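You operate a simulated robot arm through the tools that you are given. There is no shell and no other tool. Be economical: measure what you need, move in short steps, check, and stop when the job is done.

You are at the controls of a simulated two-armed robot. One attempt, no reset.

Task
Top up the bead jar to its line from the teal tub.
Fine: tub back where it stood, lid screwed home, jar set down on the thread rack desk. Set down upright: bead jar.

The check looks at the end state, three seconds after you hand in, the way a careful person would. Anything else that was tipped, shoved, dropped, spilled or broken makes it a failure. Lids that push on must go on centred and level and be pressed home; caps that screw on are set level and turned clockwise until they are tight.

Robot
Two 7-joint arms with two-finger parallel grippers on one trunk, on a base that drives. Base frame: it is fixed to the floor where the robot stands at the start and does not move with it; the origin is under the middle of the robot, x ahead of it, y to its left, z up. Lengths are in mm, angles in degrees, forces in N, time in s.
The left shoulder is at the start at [60, 143, 976], the right one opposite. With the tool pointing down near the work surface each hand reaches from about 280 to 700 mm from the robot's upright axis, wherever it stands, measured 20 degrees to its own side. Places, roughly: bead jar (7x7x9 cm) [800, 0, 1000]; button jar (7x7x9 cm) [700, 200, 1000]; glitter jar (7x7x9 cm) [1200, 200, 1500]; thread rack desk [500, -800, 1000]. Payload 1.57 kg a hand.
Tool frame (each hand has its own): the origin (TCP) lies between the finger pads and is the grasp point; the fingertips stand 30 mm ahead of it; z points along the fingers, y is the line along which they close. The gripper opens to 110 mm. The fingers are 24 mm wide and 12 mm thick; the gripper's body (48 by 112 mm) begins 78 mm behind the TCP.
Orientation is told as [roll, pitch, yaw] about the base's x, y, z axes, in that order, counted from this pose: with the fingers straight down and closing along the base's y, the tool's x points along the base's -x, its y along +y and its z along -z.

Tools
- The arms move only by the tool step_arm. It takes "left_targets", "right_targets" or both (then of equal length, played together; a hand with none holds still); each is a list of rows, each a list of 7 numbers: the closure, from 0 (fully open) to 1 (shut), then the shift along the base's x, y, z in units of 100 mm (1.0 is 100 mm), then the turn, a rotation vector about the base's x, y, z in units of 90 degrees (1.0 is 90 degrees). In form: [[gripper, x, y, z, rx, ry, rz], ...]. A call has 1 to 8 rows; each row is the pose to reach, as a shift and turn from the pose commanded when the call began. A call with a number of a shift or a turn outside -1 to 1 is refused whole. A row lasts 0.2 s, in which the tool goes at most 50 mm and 8.6 degrees; a call with a longer step from one row to the next is refused whole, and so is a gripper value outside its range. A pose out of reach is approached as far as the arm can. The call stops where the force on the tool passes 40 N (or 10 N more than at its start, if that is more) or the arm is blocked; 0.2 s more then pass. The fingers move at their own pace (about 45 mm/s each) and stop on an object; they squeeze with about 24 N. The grip force told is the motor's: it shows also when the fingers shut on nothing. Time passes only in rows, and 0.2 s behind the last, so rows that repeat a pose let the fingers close. The reply holds the time, the measured pose of the TCP, the force on the tool along the base axes, the opening and the grip force, in the units named above and with some noise, with the torque about the TCP (base axes, N m) and any sound that the robot's microphone picked up, and new pictures: "views" is both (left out), scene, wrist or none (wrist: the cameras of the hands that moved).
- Cameras (640 x 400 px; columns grow to the right, rows downward): "scene" is now at [49.1, -23.5, 1596.7]; the picture's right is [-0.28, -0.96, 0.00], its down [-0.64, 0.19, -0.74] and it looks along [0.71, -0.21, -0.67] (base axes); focal length 272 px, centre (320, 200). "left" rides on the left gripper at [70, -16, -141] in its tool frame; the picture's right is [0.23, 0.97, 0.00], its down [-0.86, 0.20, -0.48] and it looks along [-0.47, 0.11, 0.88] (tool axes); focal length 222 px, centre (320, 200). "right" rides on the right gripper at [70, 16, -141] in its tool frame; the picture's right is [-0.23, 0.97, 0.00], its down [-0.85, -0.20, -0.48] and it looks along [-0.47, -0.11, 0.88] (tool axes); focal length 222 px, centre (320, 200). There is no depth. A picture from a camera that has moved, and an enlarged one, comes with that camera's place and axes in the base frame and with its lens.
- lift_body(by): slides the trunk up (or, below 0, down) by that many mm; the arms and the scene camera ride with it, the base frame stays. It gives what a move gives, with no picture.
- drive_base(legs): drives the robot by 1 to 6 legs, each [ahead, left, turn to the left] in mm, mm and degrees, along the robot's own axes; the way and the turn of a leg run together, so that a leg with both is an arc; at most 1500 mm and 180 degrees a leg. The arms and the cameras ride along, it lands a little off, and it stops where it bumps. It gives what a move gives, and a new picture of the scene camera.
- head_to(pan, tilt): turns the head with the scene camera to pan (to the left, within 86 degrees either way) and tilt (down, from -29 to 69), counted from straight ahead of the robot. It gives what a move gives, and a new picture of the scene camera.
- enlarge(camera, box): a new picture of the part [left, top, right, bottom] of that camera's present view, enlarged. No time passes.
- job_done(): hands the job in; it is judged then, once.

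Work in short steps. Places have to be worked out from the pictures, the camera data and where the tool is seen: move nearer, look again, correct. Check each grasp and each placing, and mend what went wrong. You have 120 turns and 260 pictures in all, those below and enlarged ones among them. Open the grippers and draw the arms clear of the work before you hand the job in, unless the task says otherwise; then end with one line.

The tools are called after "Request:" by a JSON object that holds its "op" and its "data". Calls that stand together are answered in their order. step_arm: Moves the arms, as the interface text tells. Its arguments: {"type":"object","properties":{"left_targets":{"type":"array","items":{"type":"array","items":{"type":"number"}}},"right_targets":{"type":"array","items":{"type":"array","items":{"type":"number"}}},"views":{"type":"string","enum":["both","scene","wrist","none"]}},"required":[]} The other tools are called the same way: lift_body (by) slides the trunk up or down; drive_base (legs) drives the base; head_to (pan, tilt) turns the head that bears the scene camera; enlarge (camera, box) takes an enlarged picture of a part of a camera's view; job_done () hands the job in.

At the start:

```text
time_s: 0.0
left_tcp_pos: [447.1, 113.1, 998.9]
left_tcp_rot: [-0.1, 0.0, 0.0]
left_force: [-0.5, 0.0, 0.5]
left_wrist_torque: [-0.03, -0.02, -0.02]
left_width: 110.3
left_gripper_force: 0.1
right_tcp_pos: [511.3, -258.8, 1149.7]
right_tcp_rot: [0.0, 0.0, 0.0]
right_force: [-0.2, 0.4, -0.3]
right_wrist_torque: [0.03, -0.01, -0.02]
right_width: 109.9
right_gripper_force: 0.0
trunk travel left (down, up): [-575.0, 15.0]
robot x, y, heading: [-1.2, 0.0, -0.1]
head pan, tilt: [-16.4, 42.1]
```

scene: 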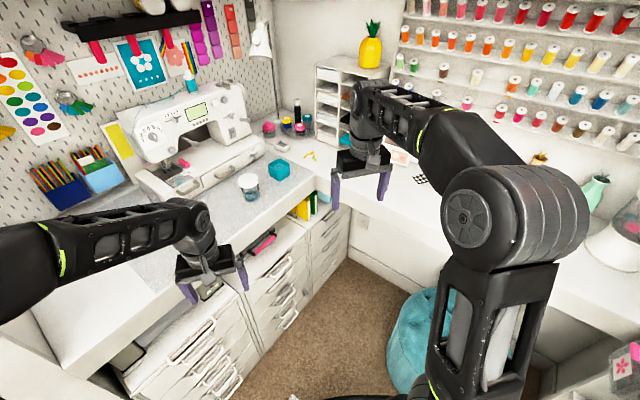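
right: 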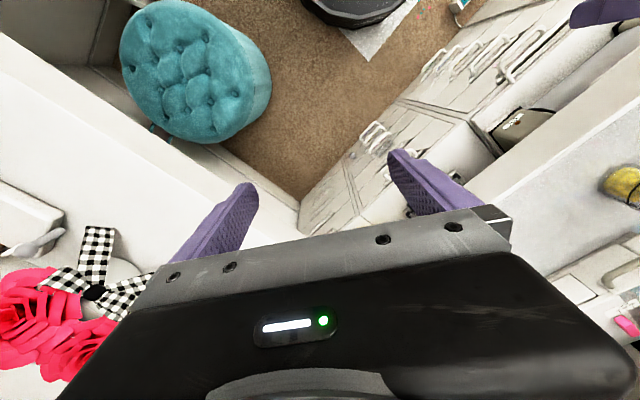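
left: 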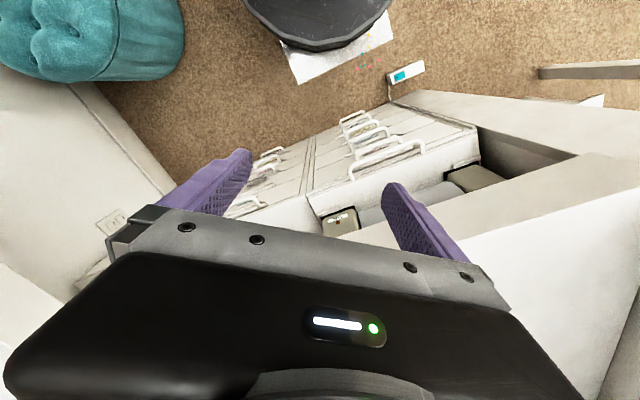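

The scene shows a jar near (248,185) and a teal tub near (279,170). I enlarge that area to see details.

Request:
{"op": "enlarge", "data": {"camera": "scene", "box": [220, 110, 350, 210]}}

Request:
{"op": "enlarge", "data": {"camera": "scene", "box": [340, 100, 640, 290]}}

```text
4.00 times, centred on (285, 160) of scene
camera zoom: at [49.1, -23.5, 1596.7], right [-0.28, -0.96, 0.0], down [-0.64, 0.19, -0.74], along [0.71, -0.21, -0.67], focal length 1087 px, centre (460, 360)
```

zoom: 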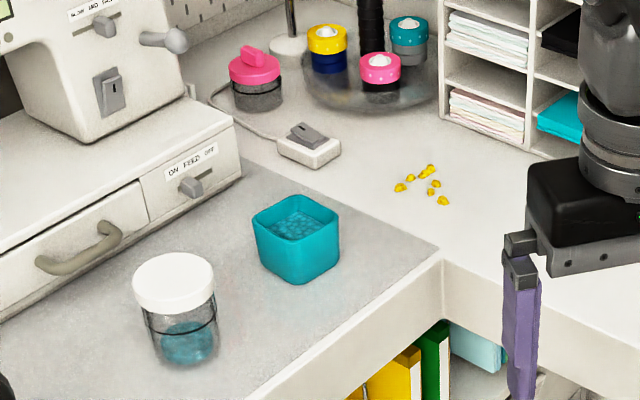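

```text
2.11 times, centred on (490, 195) of scene
camera zoom: at [49.1, -23.5, 1596.7], right [-0.28, -0.96, 0.0], down [-0.64, 0.19, -0.74], along [0.71, -0.21, -0.67], focal length 572 px, centre (-38, 210)
```

zoom: 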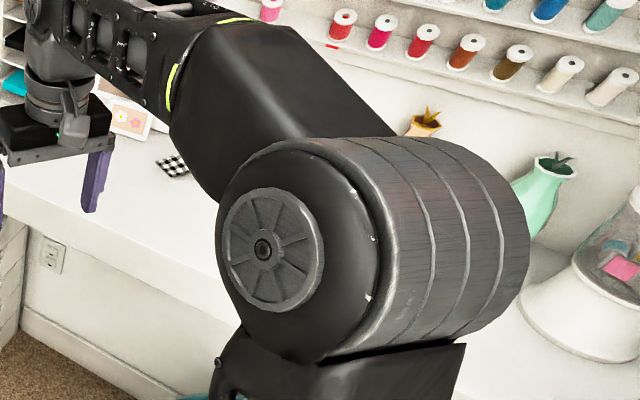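

The jar looks to stand at about (805,5) and the tub at about (900,-110), on a desk whose edge runs diagonally. I raise the left hand before driving nearer.

Request:
{"op": "step_arm", "data": {"left_targets": [[0, 0, 0, 0.5, 0, 0, 0], [0, -0.3, 0.1, 1.0, 0, 0, 0], [0, -0.3, 0.5, 1.0, 0, 0, 0]], "right_targets": [[0, 0, 0, 0.4, 0, 0, 0], [0, 0, 0, 0.6, 0, 0, 0], [0, 0, 0, 0.6, 0, 0, 0]], "views": "none"}}

Request:
{"op": "drive_base", "data": {"legs": [[230, 0, 0]]}}

Request:
{"op": "head_to", "data": {"pan": -5, "tilt": 52}}

```text
refused: row 2 steps farther than a row can; nothing moved
```

```text
time_s: 1.8
left_tcp_pos: [682.9, 114.5, 999.2]
left_tcp_rot: [0.1, 0.1, 0.0]
left_force: [0.1, -0.2, -0.3]
left_wrist_torque: [0.0, 0.02, 0.01]
left_width: 109.9
left_gripper_force: 0.1
right_tcp_pos: [748.7, -260.0, 1150.3]
right_tcp_rot: [0.1, 0.0, 0.1]
right_force: [-0.3, -1.0, 0.2]
right_wrist_torque: [-0.01, 0.02, -0.04]
right_width: 110.2
right_gripper_force: 0.1
trunk travel left (down, up): [-575.0, 15.0]
robot x, y, heading: [236.7, -0.3, 0.4]
head pan, tilt: [-16.4, 42.1]
camera scene: at [285.5, -23.3, 1596.6], right [-0.28, -0.96, 0.0], down [-0.64, 0.19, -0.74], along [0.71, -0.21, -0.67], focal length 272 px, centre (320, 200)
```

scene: 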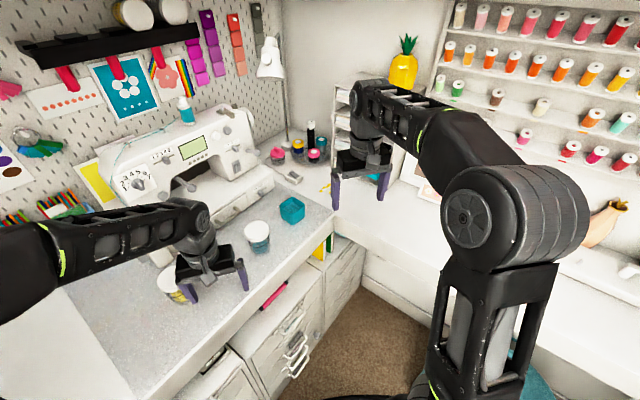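

```text
time_s: 2.5
left_tcp_pos: [681.6, 113.1, 999.8]
left_tcp_rot: [0.0, 0.0, 0.1]
left_force: [0.2, 0.6, 0.1]
left_wrist_torque: [-0.03, 0.02, 0.0]
left_width: 110.0
left_gripper_force: 0.1
right_tcp_pos: [747.5, -260.1, 1150.4]
right_tcp_rot: [-0.1, 0.0, 0.1]
right_force: [0.0, 0.6, 0.3]
right_wrist_torque: [0.02, 0.02, 0.0]
right_width: 110.1
right_gripper_force: 0.0
trunk travel left (down, up): [-575.0, 15.0]
robot x, y, heading: [237.3, 0.5, -0.0]
head pan, tilt: [-5.0, 52.0]
camera scene: at [278.5, -6.3, 1583.0], right [-0.09, -1.0, 0.0], down [-0.78, 0.07, -0.62], along [0.61, -0.05, -0.79], focal length 272 px, centre (320, 200)
```

scene: 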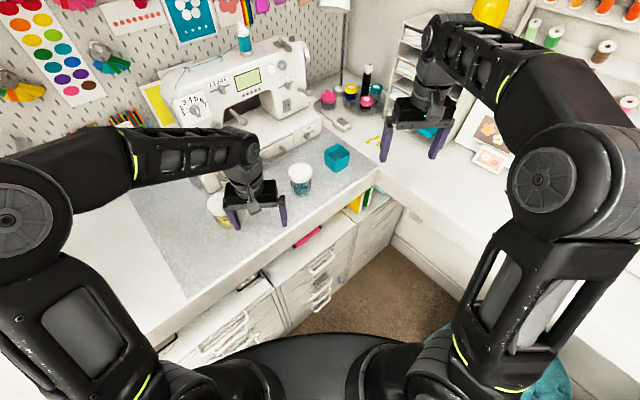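

Lucky: the left hand is near the button jar but touches nothing. I raise it straight up and take close looks at the jar and tub.

Request:
{"op": "step_arm", "data": {"left_targets": [[0, 0, 0, 0.45, 0, 0, 0], [0, 0, 0, 0.9, 0, 0, 0], [0, 0, 0, 1.0, 0, 0, 0]], "views": "none"}}

Request:
{"op": "enlarge", "data": {"camera": "scene", "box": [190, 120, 380, 240]}}

Request:
{"op": "enlarge", "data": {"camera": "scene", "box": [280, 135, 360, 205]}}

```text
time_s: 3.3
left_tcp_pos: [681.2, 113.1, 1100.7]
left_tcp_rot: [-0.1, 0.0, 0.1]
left_force: [-0.3, -0.2, -0.1]
left_wrist_torque: [0.03, 0.03, -0.02]
left_width: 109.8
left_gripper_force: 0.0
right_tcp_pos: [747.0, -259.0, 1149.1]
right_tcp_rot: [0.0, -0.1, 0.1]
right_force: [0.1, -0.3, -0.3]
right_wrist_torque: [-0.02, 0.01, 0.02]
right_width: 110.3
right_gripper_force: 0.1
trunk travel left (down, up): [-575.0, 15.0]
robot x, y, heading: [236.9, 2.4, 0.2]
head pan, tilt: [-5.0, 52.0]
```

```text
3.33 times, centred on (285, 180) of scene
camera zoom: at [278.5, -6.3, 1583.0], right [-0.09, -1.0, 0.0], down [-0.79, 0.07, -0.62], along [0.61, -0.05, -0.79], focal length 906 px, centre (437, 267)
```

zoom: 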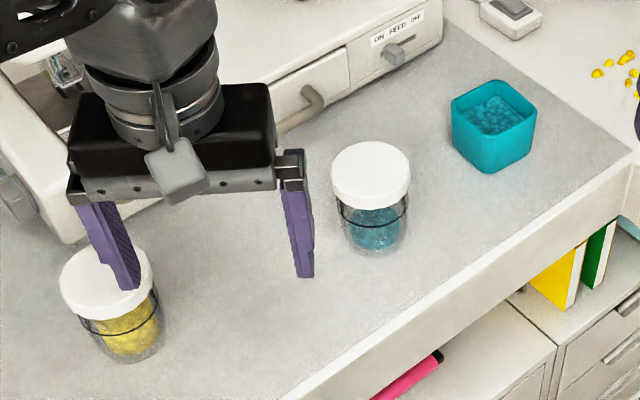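

```text
5.71 times, centred on (320, 170) of scene
camera zoom: at [278.5, -6.3, 1583.0], right [-0.09, -1.0, 0.0], down [-0.79, 0.07, -0.62], along [0.61, -0.05, -0.79], focal length 1554 px, centre (320, 371)
```

zoom: 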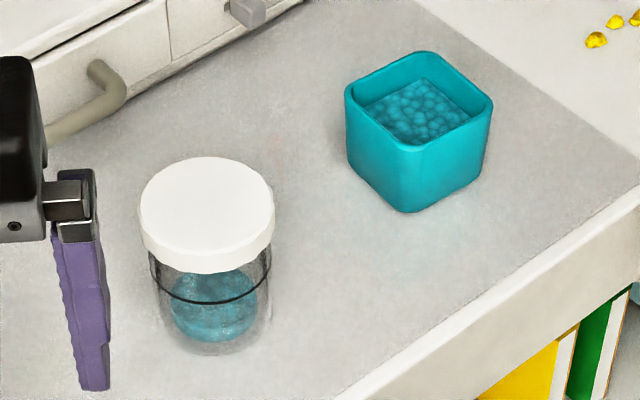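

The jar stands near (808,3) with the lid top at about z 1041. The tub is centred near (914,-117), 52 mm tall, with a corner toward me. I swing the left hand to a side-on pose (30° below horizontal) to hold the jar body.

Request:
{"op": "step_arm", "data": {"left_targets": [[0, 0.02, -0.1, -0.03, -0.0109, -0.0828, -0.0189], [0, 0.05, -0.2, -0.06, -0.0218, -0.1657, -0.0378], [0, 0.07, -0.3, -0.1, -0.0327, -0.2485, -0.0566], [0, 0.1, -0.4, -0.13, -0.0437, -0.3314, -0.0755], [0, 0.12, -0.5, -0.17, -0.0546, -0.4142, -0.0944], [0, 0.14, -0.61, -0.21, -0.0655, -0.497, -0.1133], [0, 0.17, -0.71, -0.26, -0.0764, -0.58, -0.1321], [0, 0.19, -0.81, -0.3, -0.0873, -0.6627, -0.151]]}}

```text
time_s: 5.1
left_tcp_pos: [712.9, 25.4, 1072.6]
left_tcp_rot: [-0.1, -59.9, -14.8]
left_force: [0.2, 0.0, 0.6]
left_wrist_torque: [0.0, 0.01, 0.01]
left_width: 109.9
left_gripper_force: 0.1
left hand out of reach, approached as far as the arm can: row 8
right_tcp_pos: [748.5, -260.2, 1148.5]
right_tcp_rot: [0.0, 0.0, 0.1]
right_force: [0.1, -0.4, -0.4]
right_wrist_torque: [0.03, 0.04, 0.01]
right_width: 110.0
right_gripper_force: 0.1
trunk travel left (down, up): [-575.0, 15.0]
robot x, y, heading: [234.4, 1.7, 0.2]
head pan, tilt: [-5.0, 52.0]
camera scene: at [279.8, -7.0, 1582.9], right [-0.09, -1.0, 0.0], down [-0.79, 0.07, -0.61], along [0.61, -0.05, -0.79], focal length 272 px, centre (320, 200)
camera left: at [556.3, 50.6, 1084.2], right [0.14, 0.97, -0.2], down [0.07, 0.19, 0.98], along [0.99, -0.15, -0.04], focal length 222 px, centre (320, 200)
```

scene: 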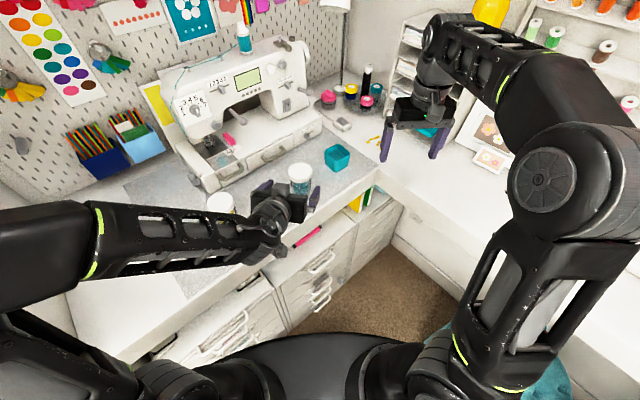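
left: 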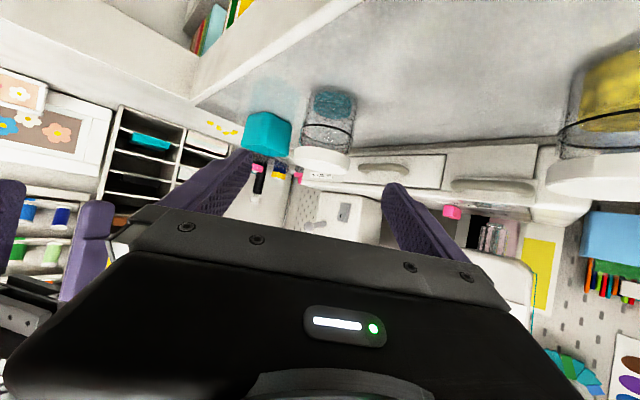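

The view matches my jar estimate (808,3) within a few mm. I lower to the pre-grasp and then advance along the finger direction around the jar.

Request:
{"op": "step_arm", "data": {"left_targets": [[0, 0.1, 0, -0.36, 0, 0, 0], [0, 0.4, -0.07, -0.54, 0, 0, 0], [0, 0.7, -0.15, -0.7, 0, 0, 0], [0, 0.95, -0.22, -0.85, 0, 0, 0]]}}

```text
time_s: 6.1
left_tcp_pos: [808.6, 3.2, 988.9]
left_tcp_rot: [-0.3, -60.0, -14.8]
left_force: [0.8, 0.6, -0.7]
left_wrist_torque: [-0.01, 0.02, 0.02]
left_width: 110.1
left_gripper_force: 0.0
right_tcp_pos: [748.4, -259.2, 1148.4]
right_tcp_rot: [0.0, 0.1, 0.1]
right_force: [-0.1, -0.9, -0.7]
right_wrist_torque: [0.01, 0.04, -0.01]
right_width: 110.2
right_gripper_force: 0.2
trunk travel left (down, up): [-575.0, 15.0]
robot x, y, heading: [234.1, 1.4, 0.2]
head pan, tilt: [-5.0, 52.0]
camera scene: at [279.5, -6.2, 1583.0], right [-0.09, -1.0, 0.0], down [-0.79, 0.07, -0.62], along [0.61, -0.05, -0.79], focal length 272 px, centre (320, 200)
camera left: at [651.5, 28.7, 999.7], right [0.14, 0.97, -0.2], down [0.07, 0.19, 0.98], along [0.99, -0.15, -0.04], focal length 222 px, centre (320, 200)
```

scene: 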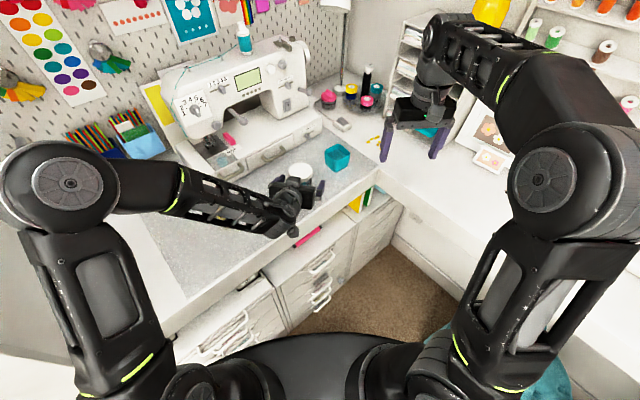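
left: 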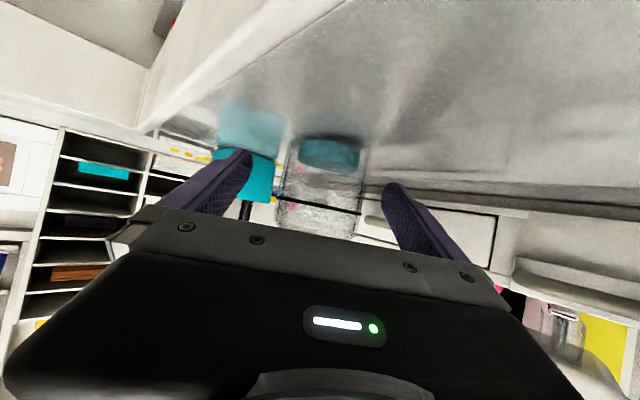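

The jar sits between the fingers, so I close the left gripper on its body.

Request:
{"op": "step_arm", "data": {"left_targets": [[0.4, 0, 0, 0, 0, 0, 0], [0.6, 0, 0, 0, 0, 0, 0], [1, 0, 0, 0, 0, 0, 0], [1, 0, 0, 0, 0, 0, 0], [1, 0, 0, 0, 0, 0, 0]]}}

Request:
{"op": "enlarge", "data": {"camera": "scene", "box": [250, 130, 380, 240]}}

```text
time_s: 7.3
left_tcp_pos: [808.0, 3.8, 989.1]
left_tcp_rot: [-0.1, -60.1, -14.8]
left_force: [-0.7, 0.4, 0.4]
left_wrist_torque: [-0.01, 0.0, -0.03]
left_width: 60.7
left_gripper_force: 24.2
right_tcp_pos: [747.2, -259.8, 1149.7]
right_tcp_rot: [0.1, 0.1, 0.1]
right_force: [0.3, 0.0, -0.1]
right_wrist_torque: [-0.01, 0.01, -0.01]
right_width: 110.0
right_gripper_force: 0.1
trunk travel left (down, up): [-575.0, 15.0]
robot x, y, heading: [232.1, 1.6, -0.1]
head pan, tilt: [-5.0, 52.0]
camera scene: at [278.7, -6.3, 1583.0], right [-0.09, -1.0, 0.0], down [-0.79, 0.07, -0.62], along [0.61, -0.05, -0.79], focal length 272 px, centre (320, 200)
camera left: at [650.8, 28.5, 1000.4], right [0.14, 0.97, -0.2], down [0.06, 0.19, 0.98], along [0.99, -0.15, -0.04], focal length 222 px, centre (320, 200)
```

scene: 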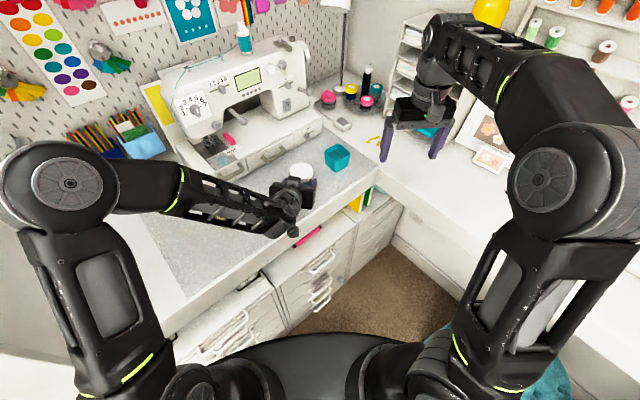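
left: 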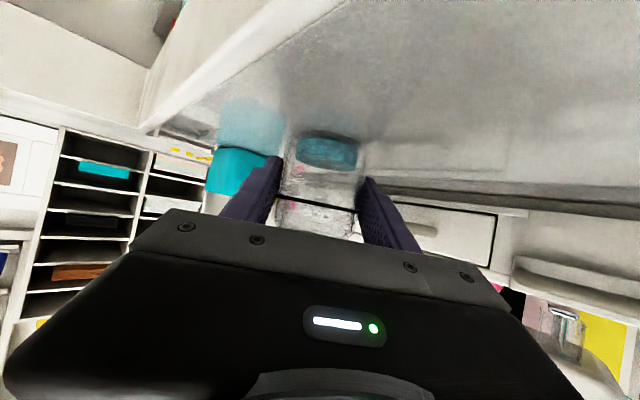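

```text
3.64 times, centred on (315, 185) of scene
camera zoom: at [278.7, -6.3, 1583.0], right [-0.09, -1.0, 0.0], down [-0.79, 0.07, -0.62], along [0.61, -0.05, -0.79], focal length 989 px, centre (338, 254)
```

zoom: 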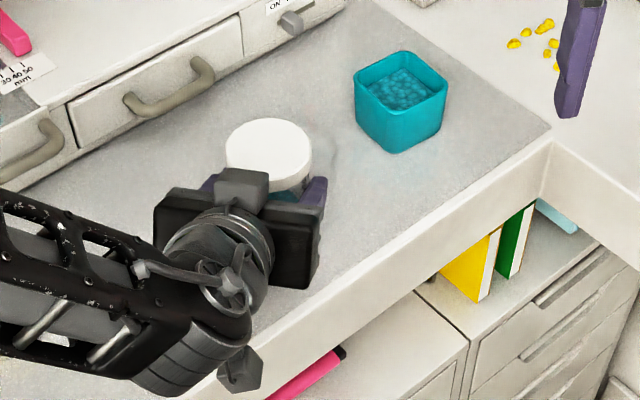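

The jar is held at 60.7 mm. Next I bring the right hand over the lid, turning it to yaw -70 on the way so I have a long counter-clockwise stroke.

Request:
{"op": "step_arm", "data": {"right_targets": [[0, 0.07, 0.3, 0, 0, 0, -0.09], [0, 0.13, 0.6, 0, 0, 0, -0.18], [0, 0.2, 0.9, 0, 0, 0, -0.26]], "views": "none"}}

Request:
{"op": "step_arm", "data": {"right_targets": [[0, 0.07, 0.3, 0, 0, 0, -0.09], [0, 0.13, 0.6, 0, 0, 0, -0.18], [0, 0.2, 0.86, 0, 0, 0, -0.26]], "views": "none"}}

Request:
{"op": "step_arm", "data": {"right_targets": [[0, 0.07, 0.3, 0, 0, 0, -0.09], [0, 0.13, 0.6, 0, 0, 0, -0.18], [0, 0.19, 0.87, 0, 0, 0, -0.26]], "views": "both"}}

```text
time_s: 8.1
left_tcp_pos: [807.8, 2.7, 990.4]
left_tcp_rot: [-0.2, -59.9, -14.8]
left_force: [0.0, -0.5, 1.1]
left_wrist_torque: [-0.02, 0.02, -0.02]
left_width: 60.5
left_gripper_force: 23.7
right_tcp_pos: [761.8, -189.3, 1148.5]
right_tcp_rot: [0.1, -0.1, -18.8]
right_force: [0.2, 1.2, -0.2]
right_wrist_torque: [0.0, 0.0, 0.0]
right_width: 109.8
right_gripper_force: 0.1
right hand out of reach, approached as far as the arm can: row 3
trunk travel left (down, up): [-575.0, 15.0]
robot x, y, heading: [234.8, -0.9, -0.0]
head pan, tilt: [-5.0, 52.0]
```

```text
time_s: 8.9
left_tcp_pos: [808.3, 5.9, 990.6]
left_tcp_rot: [-0.3, -60.0, -14.7]
left_force: [0.1, -0.5, 1.0]
left_wrist_torque: [0.04, 0.05, -0.02]
left_width: 60.9
left_gripper_force: 23.9
right_tcp_pos: [751.2, -142.5, 1121.0]
right_tcp_rot: [1.0, 5.3, -36.0]
right_force: [-1.0, 0.7, 0.3]
right_wrist_torque: [-0.06, 0.01, -0.02]
right_width: 109.9
right_gripper_force: 0.1
right hand out of reach, approached as far as the arm can: row 1, 2, 3
trunk travel left (down, up): [-575.0, 15.0]
robot x, y, heading: [232.8, 4.9, 0.3]
head pan, tilt: [-5.0, 52.0]
```

```text
time_s: 9.7
left_tcp_pos: [807.7, 2.9, 989.5]
left_tcp_rot: [-0.1, -59.9, -14.8]
left_force: [-0.3, 0.4, 0.7]
left_wrist_torque: [-0.02, -0.03, 0.01]
left_width: 60.4
left_gripper_force: 24.3
right_tcp_pos: [771.0, -56.3, 1121.5]
right_tcp_rot: [1.0, 5.3, -59.4]
right_force: [0.2, 0.2, -0.7]
right_wrist_torque: [0.02, 0.03, -0.01]
right_width: 110.0
right_gripper_force: 0.1
trunk travel left (down, up): [-575.0, 15.0]
robot x, y, heading: [234.9, 2.0, -0.1]
head pan, tilt: [-5.0, 52.0]
camera scene: at [278.7, -5.7, 1583.0], right [-0.09, -1.0, 0.0], down [-0.79, 0.07, -0.62], along [0.61, -0.05, -0.79], focal length 272 px, centre (320, 200)
camera right: at [755.2, -1.6, 1269.1], right [0.95, 0.3, 0.0], down [0.27, -0.88, 0.4], along [0.12, -0.38, -0.92], focal length 222 px, centre (320, 200)
```

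scene: 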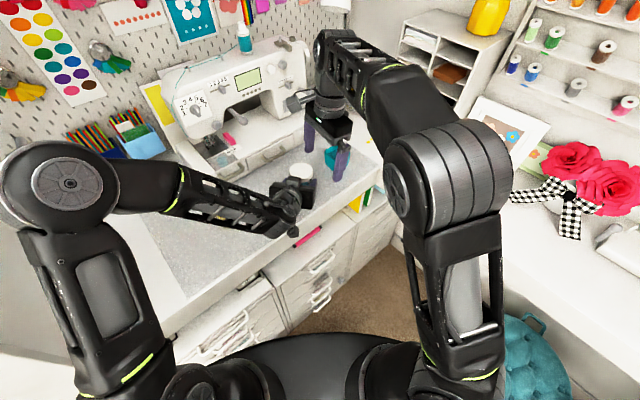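
right: 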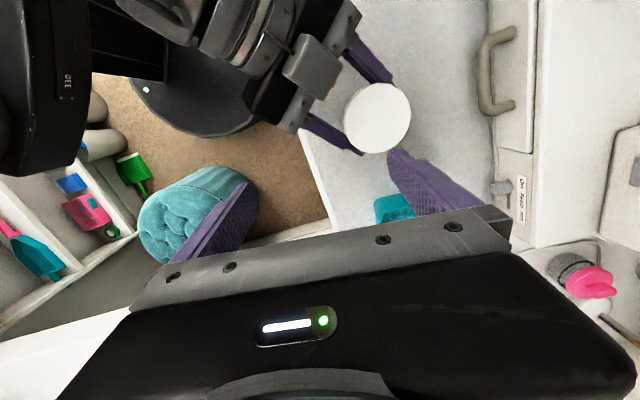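

The arm hits its reach limit at height, so I go lower (z about 1090), straighten the tool and centre over the lid.

Request:
{"op": "step_arm", "data": {"right_targets": [[0, 0.0, 0.2, -0.1, -0.02, -0.007, -0.04], [0, 0.18, 0.4, -0.2, -0.04, -0.014, -0.08], [0, 0.35, 0.59, -0.3, -0.056, -0.02, -0.118]], "views": "both"}}

```text
time_s: 10.5
left_tcp_pos: [808.4, 3.2, 989.2]
left_tcp_rot: [-0.2, -60.0, -14.8]
left_force: [1.0, 0.8, 1.4]
left_wrist_torque: [-0.08, -0.02, 0.02]
left_width: 60.6
left_gripper_force: 23.8
right_tcp_pos: [806.7, 3.5, 1092.5]
right_tcp_rot: [0.5, -0.1, -69.9]
right_force: [-0.1, 0.3, -0.4]
right_wrist_torque: [0.02, 0.01, 0.01]
right_width: 110.1
right_gripper_force: 0.1
trunk travel left (down, up): [-575.0, 15.0]
robot x, y, heading: [235.3, -1.0, 0.1]
head pan, tilt: [-5.0, 52.0]
camera scene: at [279.0, -5.7, 1583.0], right [-0.09, -1.0, 0.0], down [-0.79, 0.07, -0.62], along [0.61, -0.05, -0.79], focal length 272 px, centre (320, 200)
camera right: at [798.6, 73.0, 1233.2], right [0.99, 0.12, 0.01], down [0.1, -0.87, 0.48], along [0.07, -0.47, -0.88], focal length 222 px, centre (320, 200)
```

scene: 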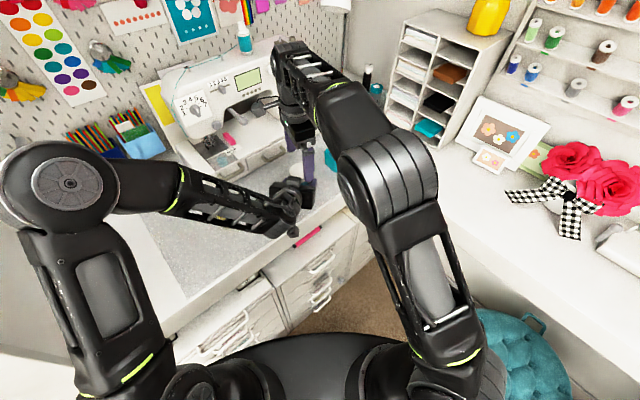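
right: 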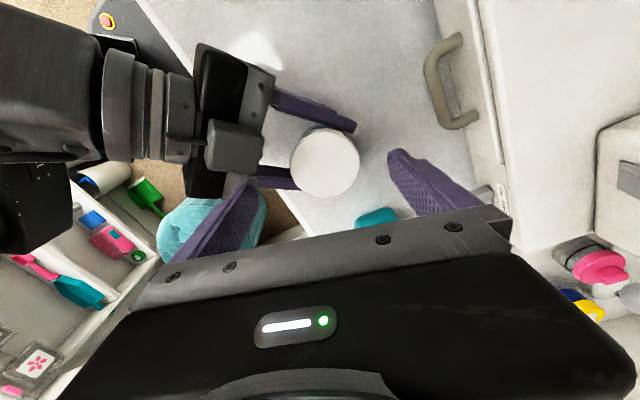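

The hand is over the lid. I take an enlarged look from the right wrist camera to centre precisely.

Request:
{"op": "enlarge", "data": {"camera": "right", "box": [220, 80, 460, 230]}}

```text
2.67 times, centred on (340, 155) of right
camera zoom: at [798.6, 73.0, 1233.2], right [0.99, 0.12, 0.01], down [0.1, -0.87, 0.48], along [0.07, -0.47, -0.88], focal length 592 px, centre (267, 320)
```

zoom: 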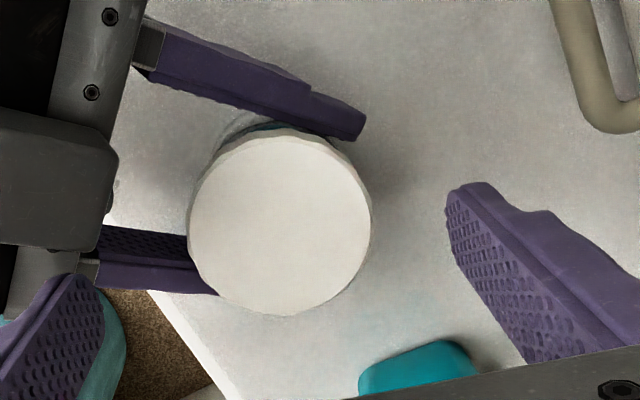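

The lid centre is at about (810,5), 62 mm across. I correct by about 2 mm, descend so the tips cover the lid skirt, and close.

Request:
{"op": "step_arm", "data": {"right_targets": [[0, 0.03, 0.01, -0.2, 0, 0, 0], [0, 0.03, 0.01, -0.41, 0, 0, 0], [0.3, 0.03, 0.01, -0.41, 0, 0, 0], [0.6, 0.03, 0.01, -0.41, 0, 0, 0], [0.6, 0.03, 0.01, -0.41, 0, 0, 0], [1, 0.03, 0.01, -0.41, 0, 0, 0], [1, 0.03, 0.01, -0.41, 0, 0, 0]], "views": "both"}}

Request:
{"op": "enlarge", "data": {"camera": "right", "box": [220, 80, 460, 230]}}

```text
time_s: 10.9
left_tcp_pos: [804.8, 6.2, 985.1]
left_tcp_rot: [0.1, -59.4, -14.9]
left_force: [-3.2, 0.4, 3.5]
left_wrist_torque: [-0.01, -0.24, -0.09]
left_width: 60.5
left_gripper_force: 24.4
right_tcp_pos: [807.8, 5.4, 1078.6]
right_tcp_rot: [0.8, 0.1, -70.1]
right_force: [1.3, -1.4, 5.7]
right_wrist_torque: [-0.1, 0.38, 0.06]
right_width: 110.1
right_gripper_force: 0.1
trunk travel left (down, up): [-575.0, 15.0]
robot x, y, heading: [235.8, 2.0, 0.4]
head pan, tilt: [-5.0, 52.0]
stopped in row 2 (right hand): the force on the tool passed its limit (the readings are from after the stop); the commanded pose is now the measured one
camera scene: at [277.5, -6.0, 1583.1], right [-0.09, -1.0, 0.0], down [-0.78, 0.07, -0.62], along [0.61, -0.05, -0.79], focal length 272 px, centre (320, 200)
camera right: at [798.8, 73.8, 1219.3], right [0.99, 0.12, 0.01], down [0.1, -0.88, 0.47], along [0.07, -0.47, -0.88], focal length 222 px, centre (320, 200)
```

scene: 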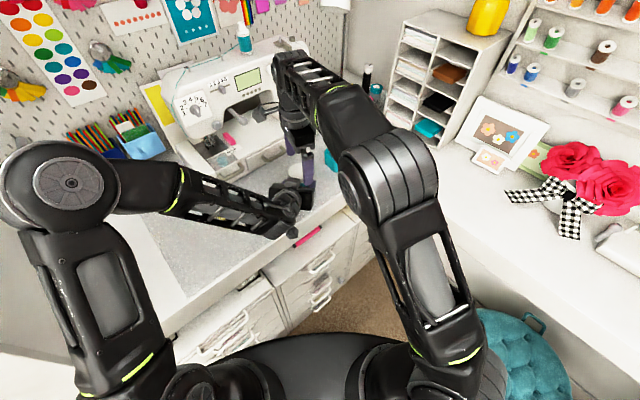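
right: 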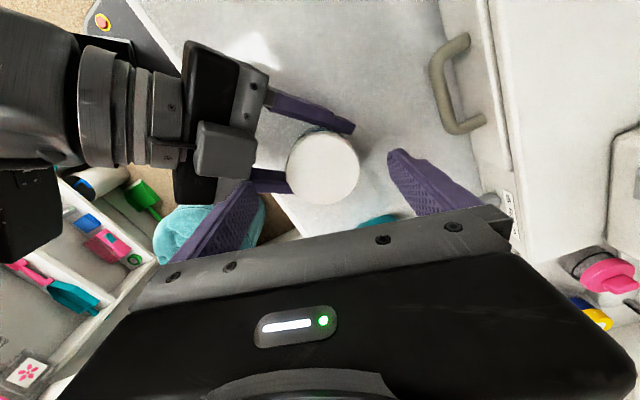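

```text
2.67 times, centred on (340, 155) of right
camera zoom: at [798.8, 73.8, 1219.3], right [0.99, 0.12, 0.01], down [0.1, -0.88, 0.47], along [0.07, -0.47, -0.88], focal length 592 px, centre (267, 320)
```

zoom: 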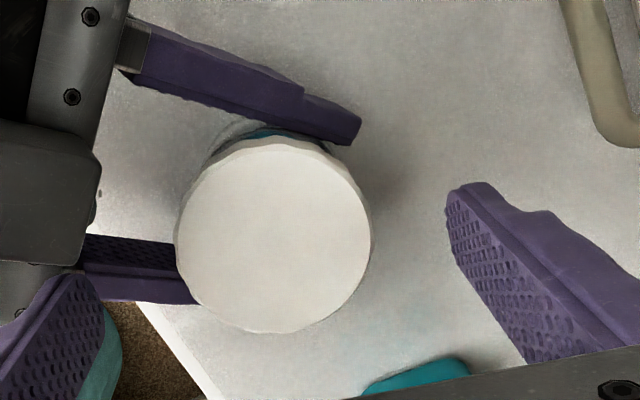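

The robot-side right finger, wide open, met a block atop the left gripper. I back up and turn to yaw -30 so the open fingers pass either side of that block.

Request:
{"op": "step_arm", "data": {"right_targets": [[0, 0.0, 0, 0.2, 0, 0, 0], [0, 0.0, 0, 0.2, -0.004, 0, 0.09], [0, 0.0, 0, 0.2, -0.006, 0, 0.18], [0, 0.0, 0, 0.2, -0.009, 0, 0.27], [0, 0.0, 0, 0.2, -0.009, 0, 0.36], [0, 0.0, 0, 0.2, -0.009, 0, 0.45]], "views": "wrist"}}

Request:
{"op": "enlarge", "data": {"camera": "right", "box": [220, 60, 460, 210]}}

Request:
{"op": "enlarge", "data": {"camera": "left", "box": [200, 80, 440, 250]}}

```text
time_s: 12.3
left_tcp_pos: [806.5, 5.1, 984.9]
left_tcp_rot: [0.1, -59.4, -14.9]
left_force: [0.7, -0.9, 11.0]
left_wrist_torque: [-0.1, 0.03, 0.06]
left_width: 60.3
left_gripper_force: 24.1
right_tcp_pos: [807.3, 4.9, 1096.3]
right_tcp_rot: [0.6, -0.5, -33.2]
right_force: [-0.2, 0.2, -0.1]
right_wrist_torque: [0.0, 0.03, 0.03]
right_width: 109.8
right_gripper_force: 0.0
right hand out of reach, approached as far as the arm can: row 4, 5, 6
trunk travel left (down, up): [-575.0, 15.0]
robot x, y, heading: [228.8, 0.8, -0.1]
head pan, tilt: [-5.0, 52.0]
camera right: at [757.6, 55.4, 1237.4], right [0.72, 0.69, 0.01], down [0.6, -0.64, 0.49], along [0.34, -0.34, -0.87], focal length 222 px, centre (320, 200)
```

right: 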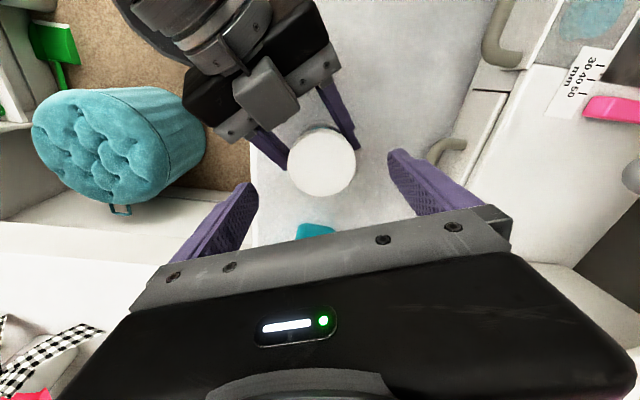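

```text
2.67 times, centred on (340, 135) of right
camera zoom: at [757.6, 55.4, 1237.4], right [0.72, 0.69, 0.01], down [0.6, -0.64, 0.49], along [0.34, -0.34, -0.87], focal length 592 px, centre (267, 373)
```

zoom: 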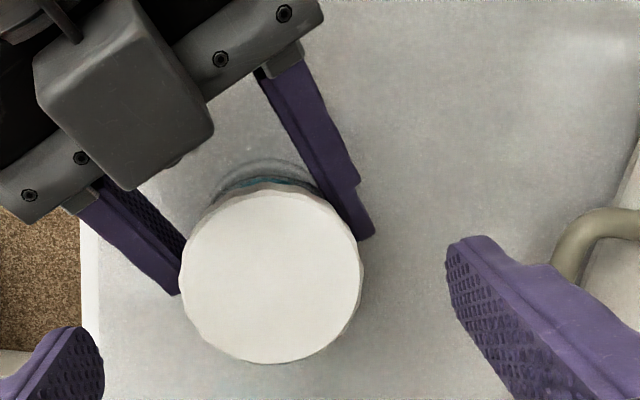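

```text
2.35 times, centred on (320, 165) of left
camera zoom: at [649.4, 30.6, 997.6], right [0.14, 0.97, -0.19], down [0.07, 0.19, 0.98], along [0.99, -0.15, -0.04], focal length 523 px, centre (320, 282)
```

zoom: 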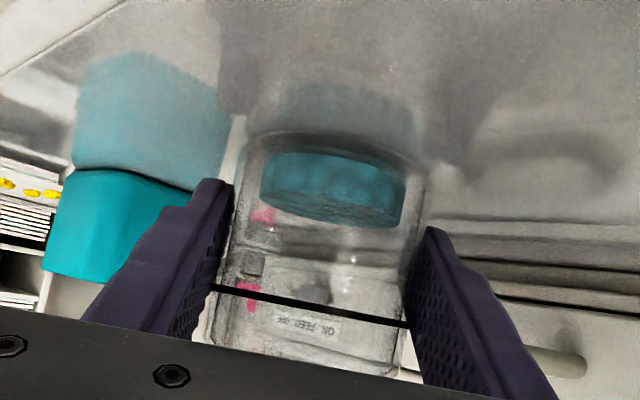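

The lid centre now reads (807,5.5), right under the hand. I relax the left hand up 2 mm, descend the right and close on the lid.

Request:
{"op": "step_arm", "data": {"left_targets": [[1, 0, 0, 0.02, 0, 0, 0], [1, 0, 0, 0.02, 0, 0, 0], [1, 0, 0, 0.02, 0, 0, 0], [1, 0, 0, 0.02, 0, 0, 0], [1, 0, 0, 0.02, 0, 0, 0], [1, 0, 0, 0.02, 0, 0, 0], [1, 0, 0, 0.02, 0, 0, 0]], "right_targets": [[0, 0, 0, -0.23, 0, 0, 0], [0, 0, 0, -0.46, 0, 0, 0], [0.35, 0, 0, -0.46, 0, 0, 0], [0.35, 0, 0, -0.46, 0, 0, 0], [0.6, 0, 0, -0.46, 0, 0, 0], [1, 0, 0, -0.46, 0, 0, 0], [1, 0, 0, -0.46, 0, 0, 0]], "views": "both"}}

```text
time_s: 13.9
left_tcp_pos: [806.6, 5.8, 986.1]
left_tcp_rot: [0.0, -59.3, -14.9]
left_force: [-6.2, -2.4, -0.5]
left_wrist_torque: [0.08, -0.19, -0.06]
left_width: 60.3
left_gripper_force: 23.8
right_tcp_pos: [808.9, 5.8, 1051.9]
right_tcp_rot: [0.5, -0.5, -33.4]
right_force: [5.8, 2.1, 0.3]
right_wrist_torque: [0.07, -0.16, 0.01]
right_width: 64.4
right_gripper_force: 24.0
trunk travel left (down, up): [-575.0, 15.0]
robot x, y, heading: [234.8, -0.2, -0.1]
head pan, tilt: [-5.0, 52.0]
camera scene: at [278.8, -6.3, 1583.0], right [-0.09, -1.0, 0.0], down [-0.79, 0.07, -0.62], along [0.61, -0.05, -0.79], focal length 272 px, centre (320, 200)
camera right: at [758.7, 55.8, 1191.2], right [0.73, 0.69, 0.01], down [0.6, -0.64, 0.49], along [0.34, -0.34, -0.87], focal length 222 px, centre (320, 200)
camera left: at [649.2, 30.6, 998.9], right [0.14, 0.97, -0.2], down [0.08, 0.19, 0.98], along [0.99, -0.15, -0.05], focal length 222 px, centre (320, 200)
```

scene: 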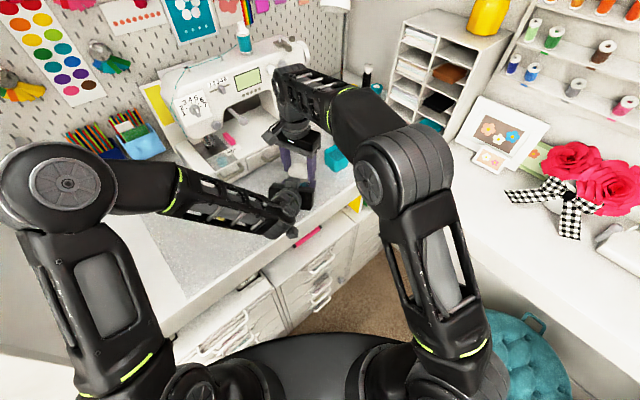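
right: 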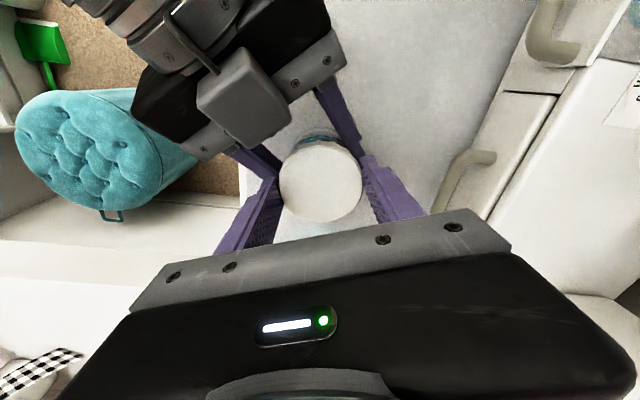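
left: 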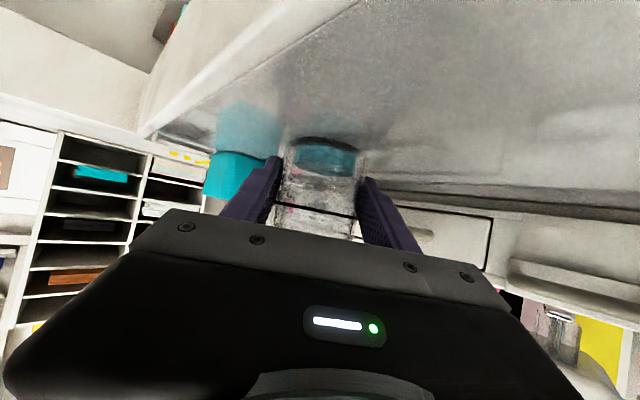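

The lid is held at 64.4 mm. I turn it counter-clockwise by about 65°, rising slightly.

Request:
{"op": "step_arm", "data": {"right_targets": [[1, 0, 0, 0, 0, 0, 0.09], [1, 0, 0, 0, 0, 0, 0.18], [1, 0, 0, 0, 0, 0, 0.27], [1, 0, 0, 0.003, 0, 0, 0.36], [1, 0, 0, 0.005, 0, 0, 0.45], [1, 0, 0, 0.006, 0, 0, 0.54], [1, 0, 0, 0.007, 0, 0, 0.63], [1, 0, 0, 0.008, 0, 0, 0.72]], "views": "wrist"}}

```text
time_s: 15.8
left_tcp_pos: [805.7, 7.1, 986.0]
left_tcp_rot: [0.1, -59.3, -14.8]
left_force: [-11.8, 8.4, -0.4]
left_wrist_torque: [-0.38, -0.33, 0.02]
left_width: 60.3
left_gripper_force: 23.8
right_tcp_pos: [809.7, 3.4, 1051.6]
right_tcp_rot: [0.4, -0.6, 31.5]
right_force: [11.0, -8.7, -0.6]
right_wrist_torque: [-0.2, -0.43, -0.04]
right_width: 64.6
right_gripper_force: 23.9
trunk travel left (down, up): [-575.0, 15.0]
robot x, y, heading: [231.5, -2.8, 0.1]
head pan, tilt: [-5.0, 52.0]
camera right: at [741.9, -21.4, 1192.1], right [-0.32, 0.95, 0.01], down [0.83, 0.27, 0.49], along [0.46, 0.16, -0.87], focal length 222 px, centre (320, 200)
```

right: 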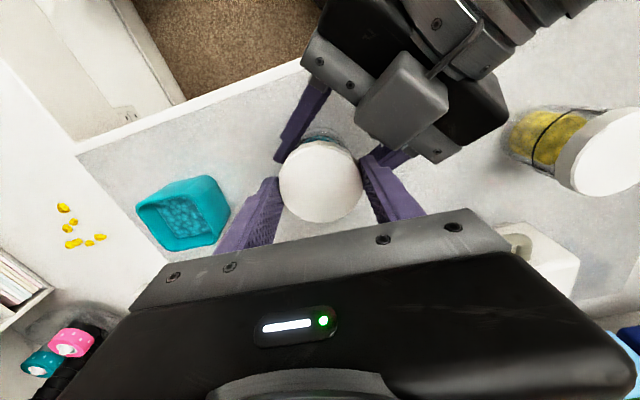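

The lid turned freely with low torque. I continue turning with a small lateral correction for the side force.

Request:
{"op": "step_arm", "data": {"right_targets": [[1, 0.01, -0.01, 0.002, 0, 0, 0.09], [1, 0.02, -0.02, 0.004, 0, 0, 0.18], [1, 0.02, -0.02, 0.006, 0, 0, 0.27], [1, 0.02, -0.02, 0.008, 0, 0, 0.36], [1, 0.02, -0.02, 0.01, 0, 0, 0.45], [1, 0.02, -0.02, 0.012, 0, 0, 0.54]], "views": "wrist"}}

```text
time_s: 17.1
left_tcp_pos: [806.1, 6.3, 985.0]
left_tcp_rot: [0.1, -59.3, -14.8]
left_force: [-12.4, 11.4, -0.2]
left_wrist_torque: [-0.4, -0.33, 0.07]
left_width: 60.5
left_gripper_force: 24.0
right_tcp_pos: [810.5, 2.3, 1053.6]
right_tcp_rot: [0.5, -0.5, 80.1]
right_force: [12.5, -13.1, 0.0]
right_wrist_torque: [-0.39, -0.44, -0.04]
right_width: 64.7
right_gripper_force: 23.8
trunk travel left (down, up): [-575.0, 15.0]
robot x, y, heading: [232.9, -4.0, -0.0]
head pan, tilt: [-5.0, 52.0]
camera right: at [785.3, -66.3, 1192.9], right [-0.92, 0.39, 0.01], down [0.35, 0.8, 0.48], along [0.18, 0.45, -0.88], focal length 222 px, centre (320, 200)
```

right: 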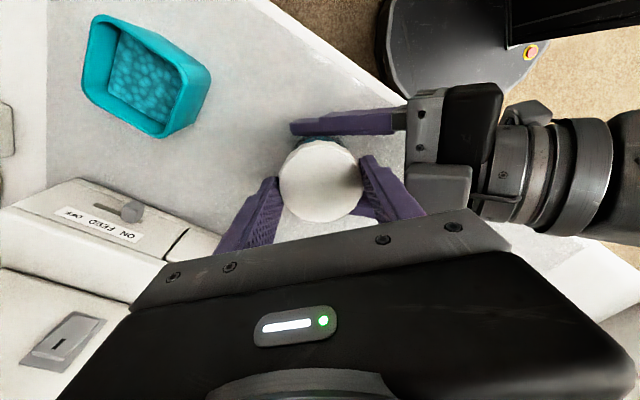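

The lid has turned about 113°. I try a gentle 4 mm lift to see whether it is still threaded.

Request:
{"op": "step_arm", "data": {"right_targets": [[1, -0.02, 0.02, 0.02, 0, 0, 0], [1, -0.02, 0.02, 0.04, 0, 0, 0]], "views": "none"}}

```text
time_s: 17.8
left_tcp_pos: [806.5, 4.8, 987.0]
left_tcp_rot: [0.1, -59.5, -14.9]
left_force: [-12.0, 11.1, 7.6]
left_wrist_torque: [-0.2, -0.4, 0.05]
left_width: 60.2
left_gripper_force: 24.1
right_tcp_pos: [808.8, 4.3, 1055.6]
right_tcp_rot: [0.6, -0.6, 80.1]
right_force: [13.1, -9.7, -10.1]
right_wrist_torque: [-0.52, -0.43, -0.04]
right_width: 64.1
right_gripper_force: 24.7
trunk travel left (down, up): [-575.0, 15.0]
robot x, y, heading: [234.4, -0.8, 0.1]
head pan, tilt: [-5.0, 52.0]
```

Still threaded (10 N downward). I go back down and keep turning further.

Request:
{"op": "step_arm", "data": {"right_targets": [[1, 0, 0, -0.03, 0, 0, 0.09], [1, 0, 0, -0.03, 0, 0, 0.18], [1, 0, 0, -0.03, 0, 0, 0.27], [1, 0, 0, -0.025, 0, 0, 0.36], [1, 0, 0, -0.02, 0, 0, 0.45], [1, 0, 0, -0.02, 0, 0, 0.54], [1, 0, 0, -0.02, 0, 0, 0.63]], "views": "wrist"}}

```text
time_s: 19.4
left_tcp_pos: [805.5, 5.7, 986.7]
left_tcp_rot: [0.1, -59.3, -14.8]
left_force: [-8.7, 3.1, -1.1]
left_wrist_torque: [0.19, -0.39, 0.01]
left_width: 60.2
left_gripper_force: 23.6
right_tcp_pos: [807.5, 5.5, 1055.2]
right_tcp_rot: [0.5, -0.6, 136.9]
right_force: [10.2, -3.9, -1.3]
right_wrist_torque: [-0.42, -0.24, -0.03]
right_width: 64.2
right_gripper_force: 23.7
trunk travel left (down, up): [-575.0, 15.0]
robot x, y, heading: [232.4, 4.2, 0.0]
head pan, tilt: [-5.0, 52.0]
camera right: at [851.0, -55.3, 1195.0], right [-0.83, -0.56, 0.01], down [-0.48, 0.73, 0.49], along [-0.28, 0.4, -0.87], focal length 222 px, centre (320, 200)
```

right: 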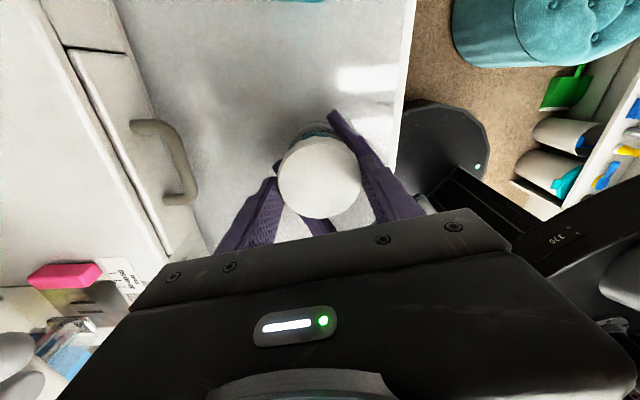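

The lid has risen about 3 mm with little tension over 170°. I keep turning while rising.

Request:
{"op": "step_arm", "data": {"right_targets": [[1, 0, 0, 0.002, 0, 0, 0.09], [1, 0, 0, 0.005, 0, 0, 0.18], [1, 0, 0, 0.007, 0, 0, 0.27], [1, 0, 0, 0.01, 0, 0, 0.36], [1, 0, 0, 0.012, 0, 0, 0.45], [1, 0, 0, 0.012, 0, 0, 0.54]], "views": "none"}}

Request:
{"op": "step_arm", "data": {"right_targets": [[1, 0, 0, 0.02, 0, 0, 0], [1, 0, 0, 0.03, 0, 0, 0]], "views": "wrist"}}

```text
time_s: 20.8
left_tcp_pos: [807.1, 5.4, 987.2]
left_tcp_rot: [0.1, -59.4, -14.8]
left_force: [-1.4, -4.3, 1.3]
left_wrist_torque: [0.61, -0.08, 0.02]
left_width: 60.7
left_gripper_force: 23.8
right_tcp_pos: [808.4, 5.3, 1054.9]
right_tcp_rot: [0.5, -0.6, -174.3]
right_force: [0.7, 3.9, -1.5]
right_wrist_torque: [-0.37, 0.0, -0.04]
right_width: 63.9
right_gripper_force: 24.2
trunk travel left (down, up): [-575.0, 15.0]
robot x, y, heading: [237.7, 1.4, 0.2]
head pan, tilt: [-5.0, 52.0]
```

```text
time_s: 21.4
left_tcp_pos: [807.1, 4.6, 988.6]
left_tcp_rot: [0.2, -59.6, -14.9]
left_force: [-4.7, -3.8, 16.5]
left_wrist_torque: [0.13, 0.11, -0.05]
left_width: 60.4
left_gripper_force: 23.5
right_tcp_pos: [809.0, 4.3, 1057.5]
right_tcp_rot: [0.8, -0.7, -174.6]
right_force: [4.2, 3.3, -17.8]
right_wrist_torque: [0.1, -0.45, 0.01]
right_width: 63.8
right_gripper_force: 23.5
trunk travel left (down, up): [-575.0, 15.0]
robot x, y, heading: [233.6, 0.4, -0.1]
head pan, tilt: [-5.0, 52.0]
camera right: at [882.2, -4.3, 1198.3], right [-0.13, -0.99, 0.01], down [-0.86, 0.12, 0.49], along [-0.48, 0.05, -0.87], focal length 222 px, centre (320, 200)
```

right: 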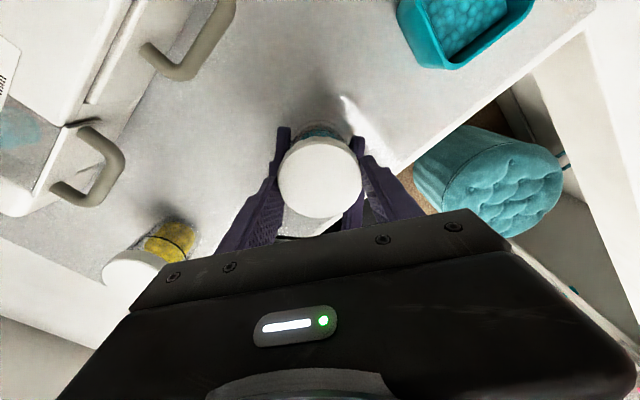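

Still threaded after 220°. The wrist still has range, so I lower and keep turning.

Request:
{"op": "step_arm", "data": {"right_targets": [[1, 0, 0, -0.02, 0, 0, 0.09], [1, 0, 0, -0.02, 0, 0, 0.18], [1, 0, 0, -0.02, 0, 0, 0.27], [1, 0, 0, -0.015, 0, 0, 0.36], [1, 0, 0, -0.015, 0, 0, 0.45], [1, 0, 0, -0.01, 0, 0, 0.54], [1, 0, 0, -0.01, 0, 0, 0.63], [1, 0, 0, -0.01, 0, 0, 0.72]], "views": "wrist"}}

```text
time_s: 22.4
left_tcp_pos: [801.5, 4.3, 983.4]
left_tcp_rot: [0.1, -59.0, -15.2]
left_force: [-3.6, -4.1, 6.5]
left_wrist_torque: [0.86, -0.11, 1.02]
left_width: 60.5
left_gripper_force: 24.4
right_tcp_pos: [798.2, 3.4, 1051.9]
right_tcp_rot: [1.4, 1.4, -142.3]
right_force: [1.3, 0.5, 6.2]
right_wrist_torque: [-0.87, 0.28, -0.93]
right_width: 64.2
right_gripper_force: 23.5
right hand out of reach, approached as far as the arm can: row 4, 5
trunk travel left (down, up): [-575.0, 15.0]
robot x, y, heading: [237.3, 0.8, 0.1]
head pan, tilt: [-5.0, 52.0]
stopped in row 5 (right hand): the force on the tool passed its limit (the readings are from after the stop); the commanded pose is now the measured one
camera right: at [860.4, 33.1, 1195.1], right [0.42, -0.91, 0.02], down [-0.81, -0.36, 0.45], along [-0.41, -0.2, -0.89], focal length 222 px, centre (320, 200)
```

right: 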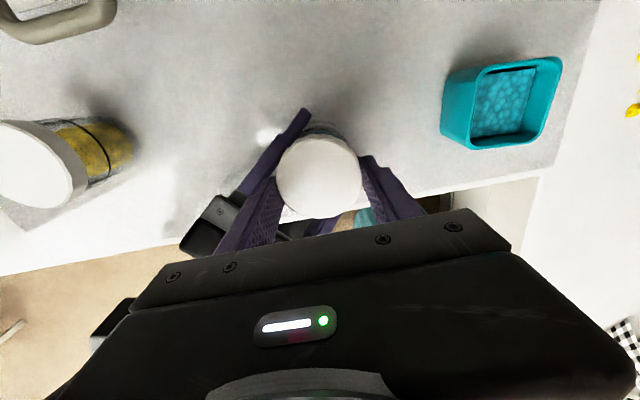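

The wrist reached its end near 215° and pushed things about 6 mm. I open the right fingers partway and rise clear.

Request:
{"op": "step_arm", "data": {"right_targets": [[0.2, 0, 0, 0, 0, 0, 0], [0.2, 0, 0, 0, 0, 0, 0], [0.15, 0, 0, 0.15, 0, 0, 0], [0.1, 0, 0, 0.3, 0, 0, 0], [0.1, 0, 0, 0.45, 0, 0, 0]], "views": "both"}}

Request:
{"op": "enlarge", "data": {"camera": "left", "box": [200, 80, 440, 250]}}

```text
time_s: 23.4
left_tcp_pos: [800.0, 0.7, 983.9]
left_tcp_rot: [0.2, -58.9, -15.7]
left_force: [-7.5, 6.1, 1.6]
left_wrist_torque: [-0.39, -0.31, -0.02]
left_width: 60.6
left_gripper_force: 23.8
right_tcp_pos: [797.5, 0.5, 1065.3]
right_tcp_rot: [1.9, 1.7, -142.7]
right_force: [6.2, -6.4, 0.3]
right_wrist_torque: [-0.09, -0.12, 0.01]
right_width: 91.5
right_gripper_force: 0.0
right hand out of reach, approached as far as the arm can: row 3, 4
trunk travel left (down, up): [-575.0, 15.0]
robot x, y, heading: [236.6, 3.5, 0.2]
head pan, tilt: [-5.0, 52.0]
stopped in row 4 (left hand): the force on the tool passed its limit (the readings are from after the stop); the commanded pose is now the measured one
camera scene: at [278.6, -6.4, 1582.8], right [-0.09, -1.0, 0.0], down [-0.79, 0.07, -0.62], along [0.61, -0.05, -0.79], focal length 272 px, centre (320, 200)
camera right: at [856.8, 30.5, 1209.0], right [0.41, -0.91, 0.02], down [-0.82, -0.36, 0.44], along [-0.4, -0.2, -0.9], focal length 222 px, centre (320, 200)
```

scene: 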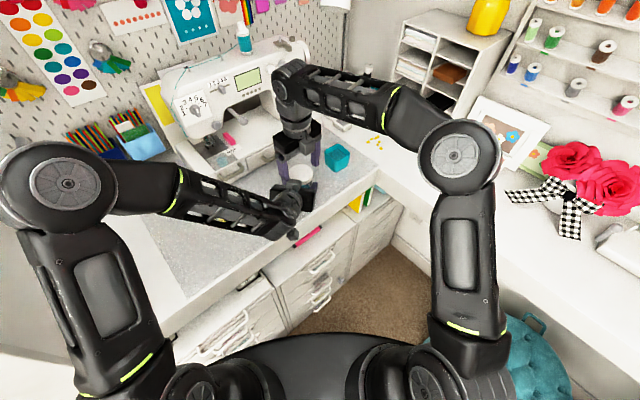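
right: 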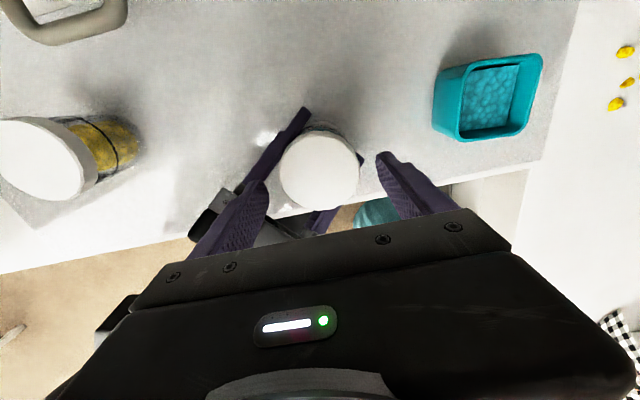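

```text
2.35 times, centred on (320, 165) of left
camera zoom: at [644.4, 29.2, 997.7], right [0.15, 0.97, -0.19], down [0.08, 0.18, 0.98], along [0.99, -0.16, -0.05], focal length 523 px, centre (320, 282)
```

zoom: 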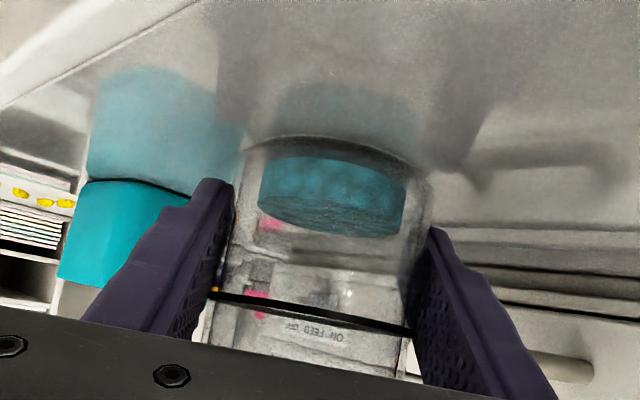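

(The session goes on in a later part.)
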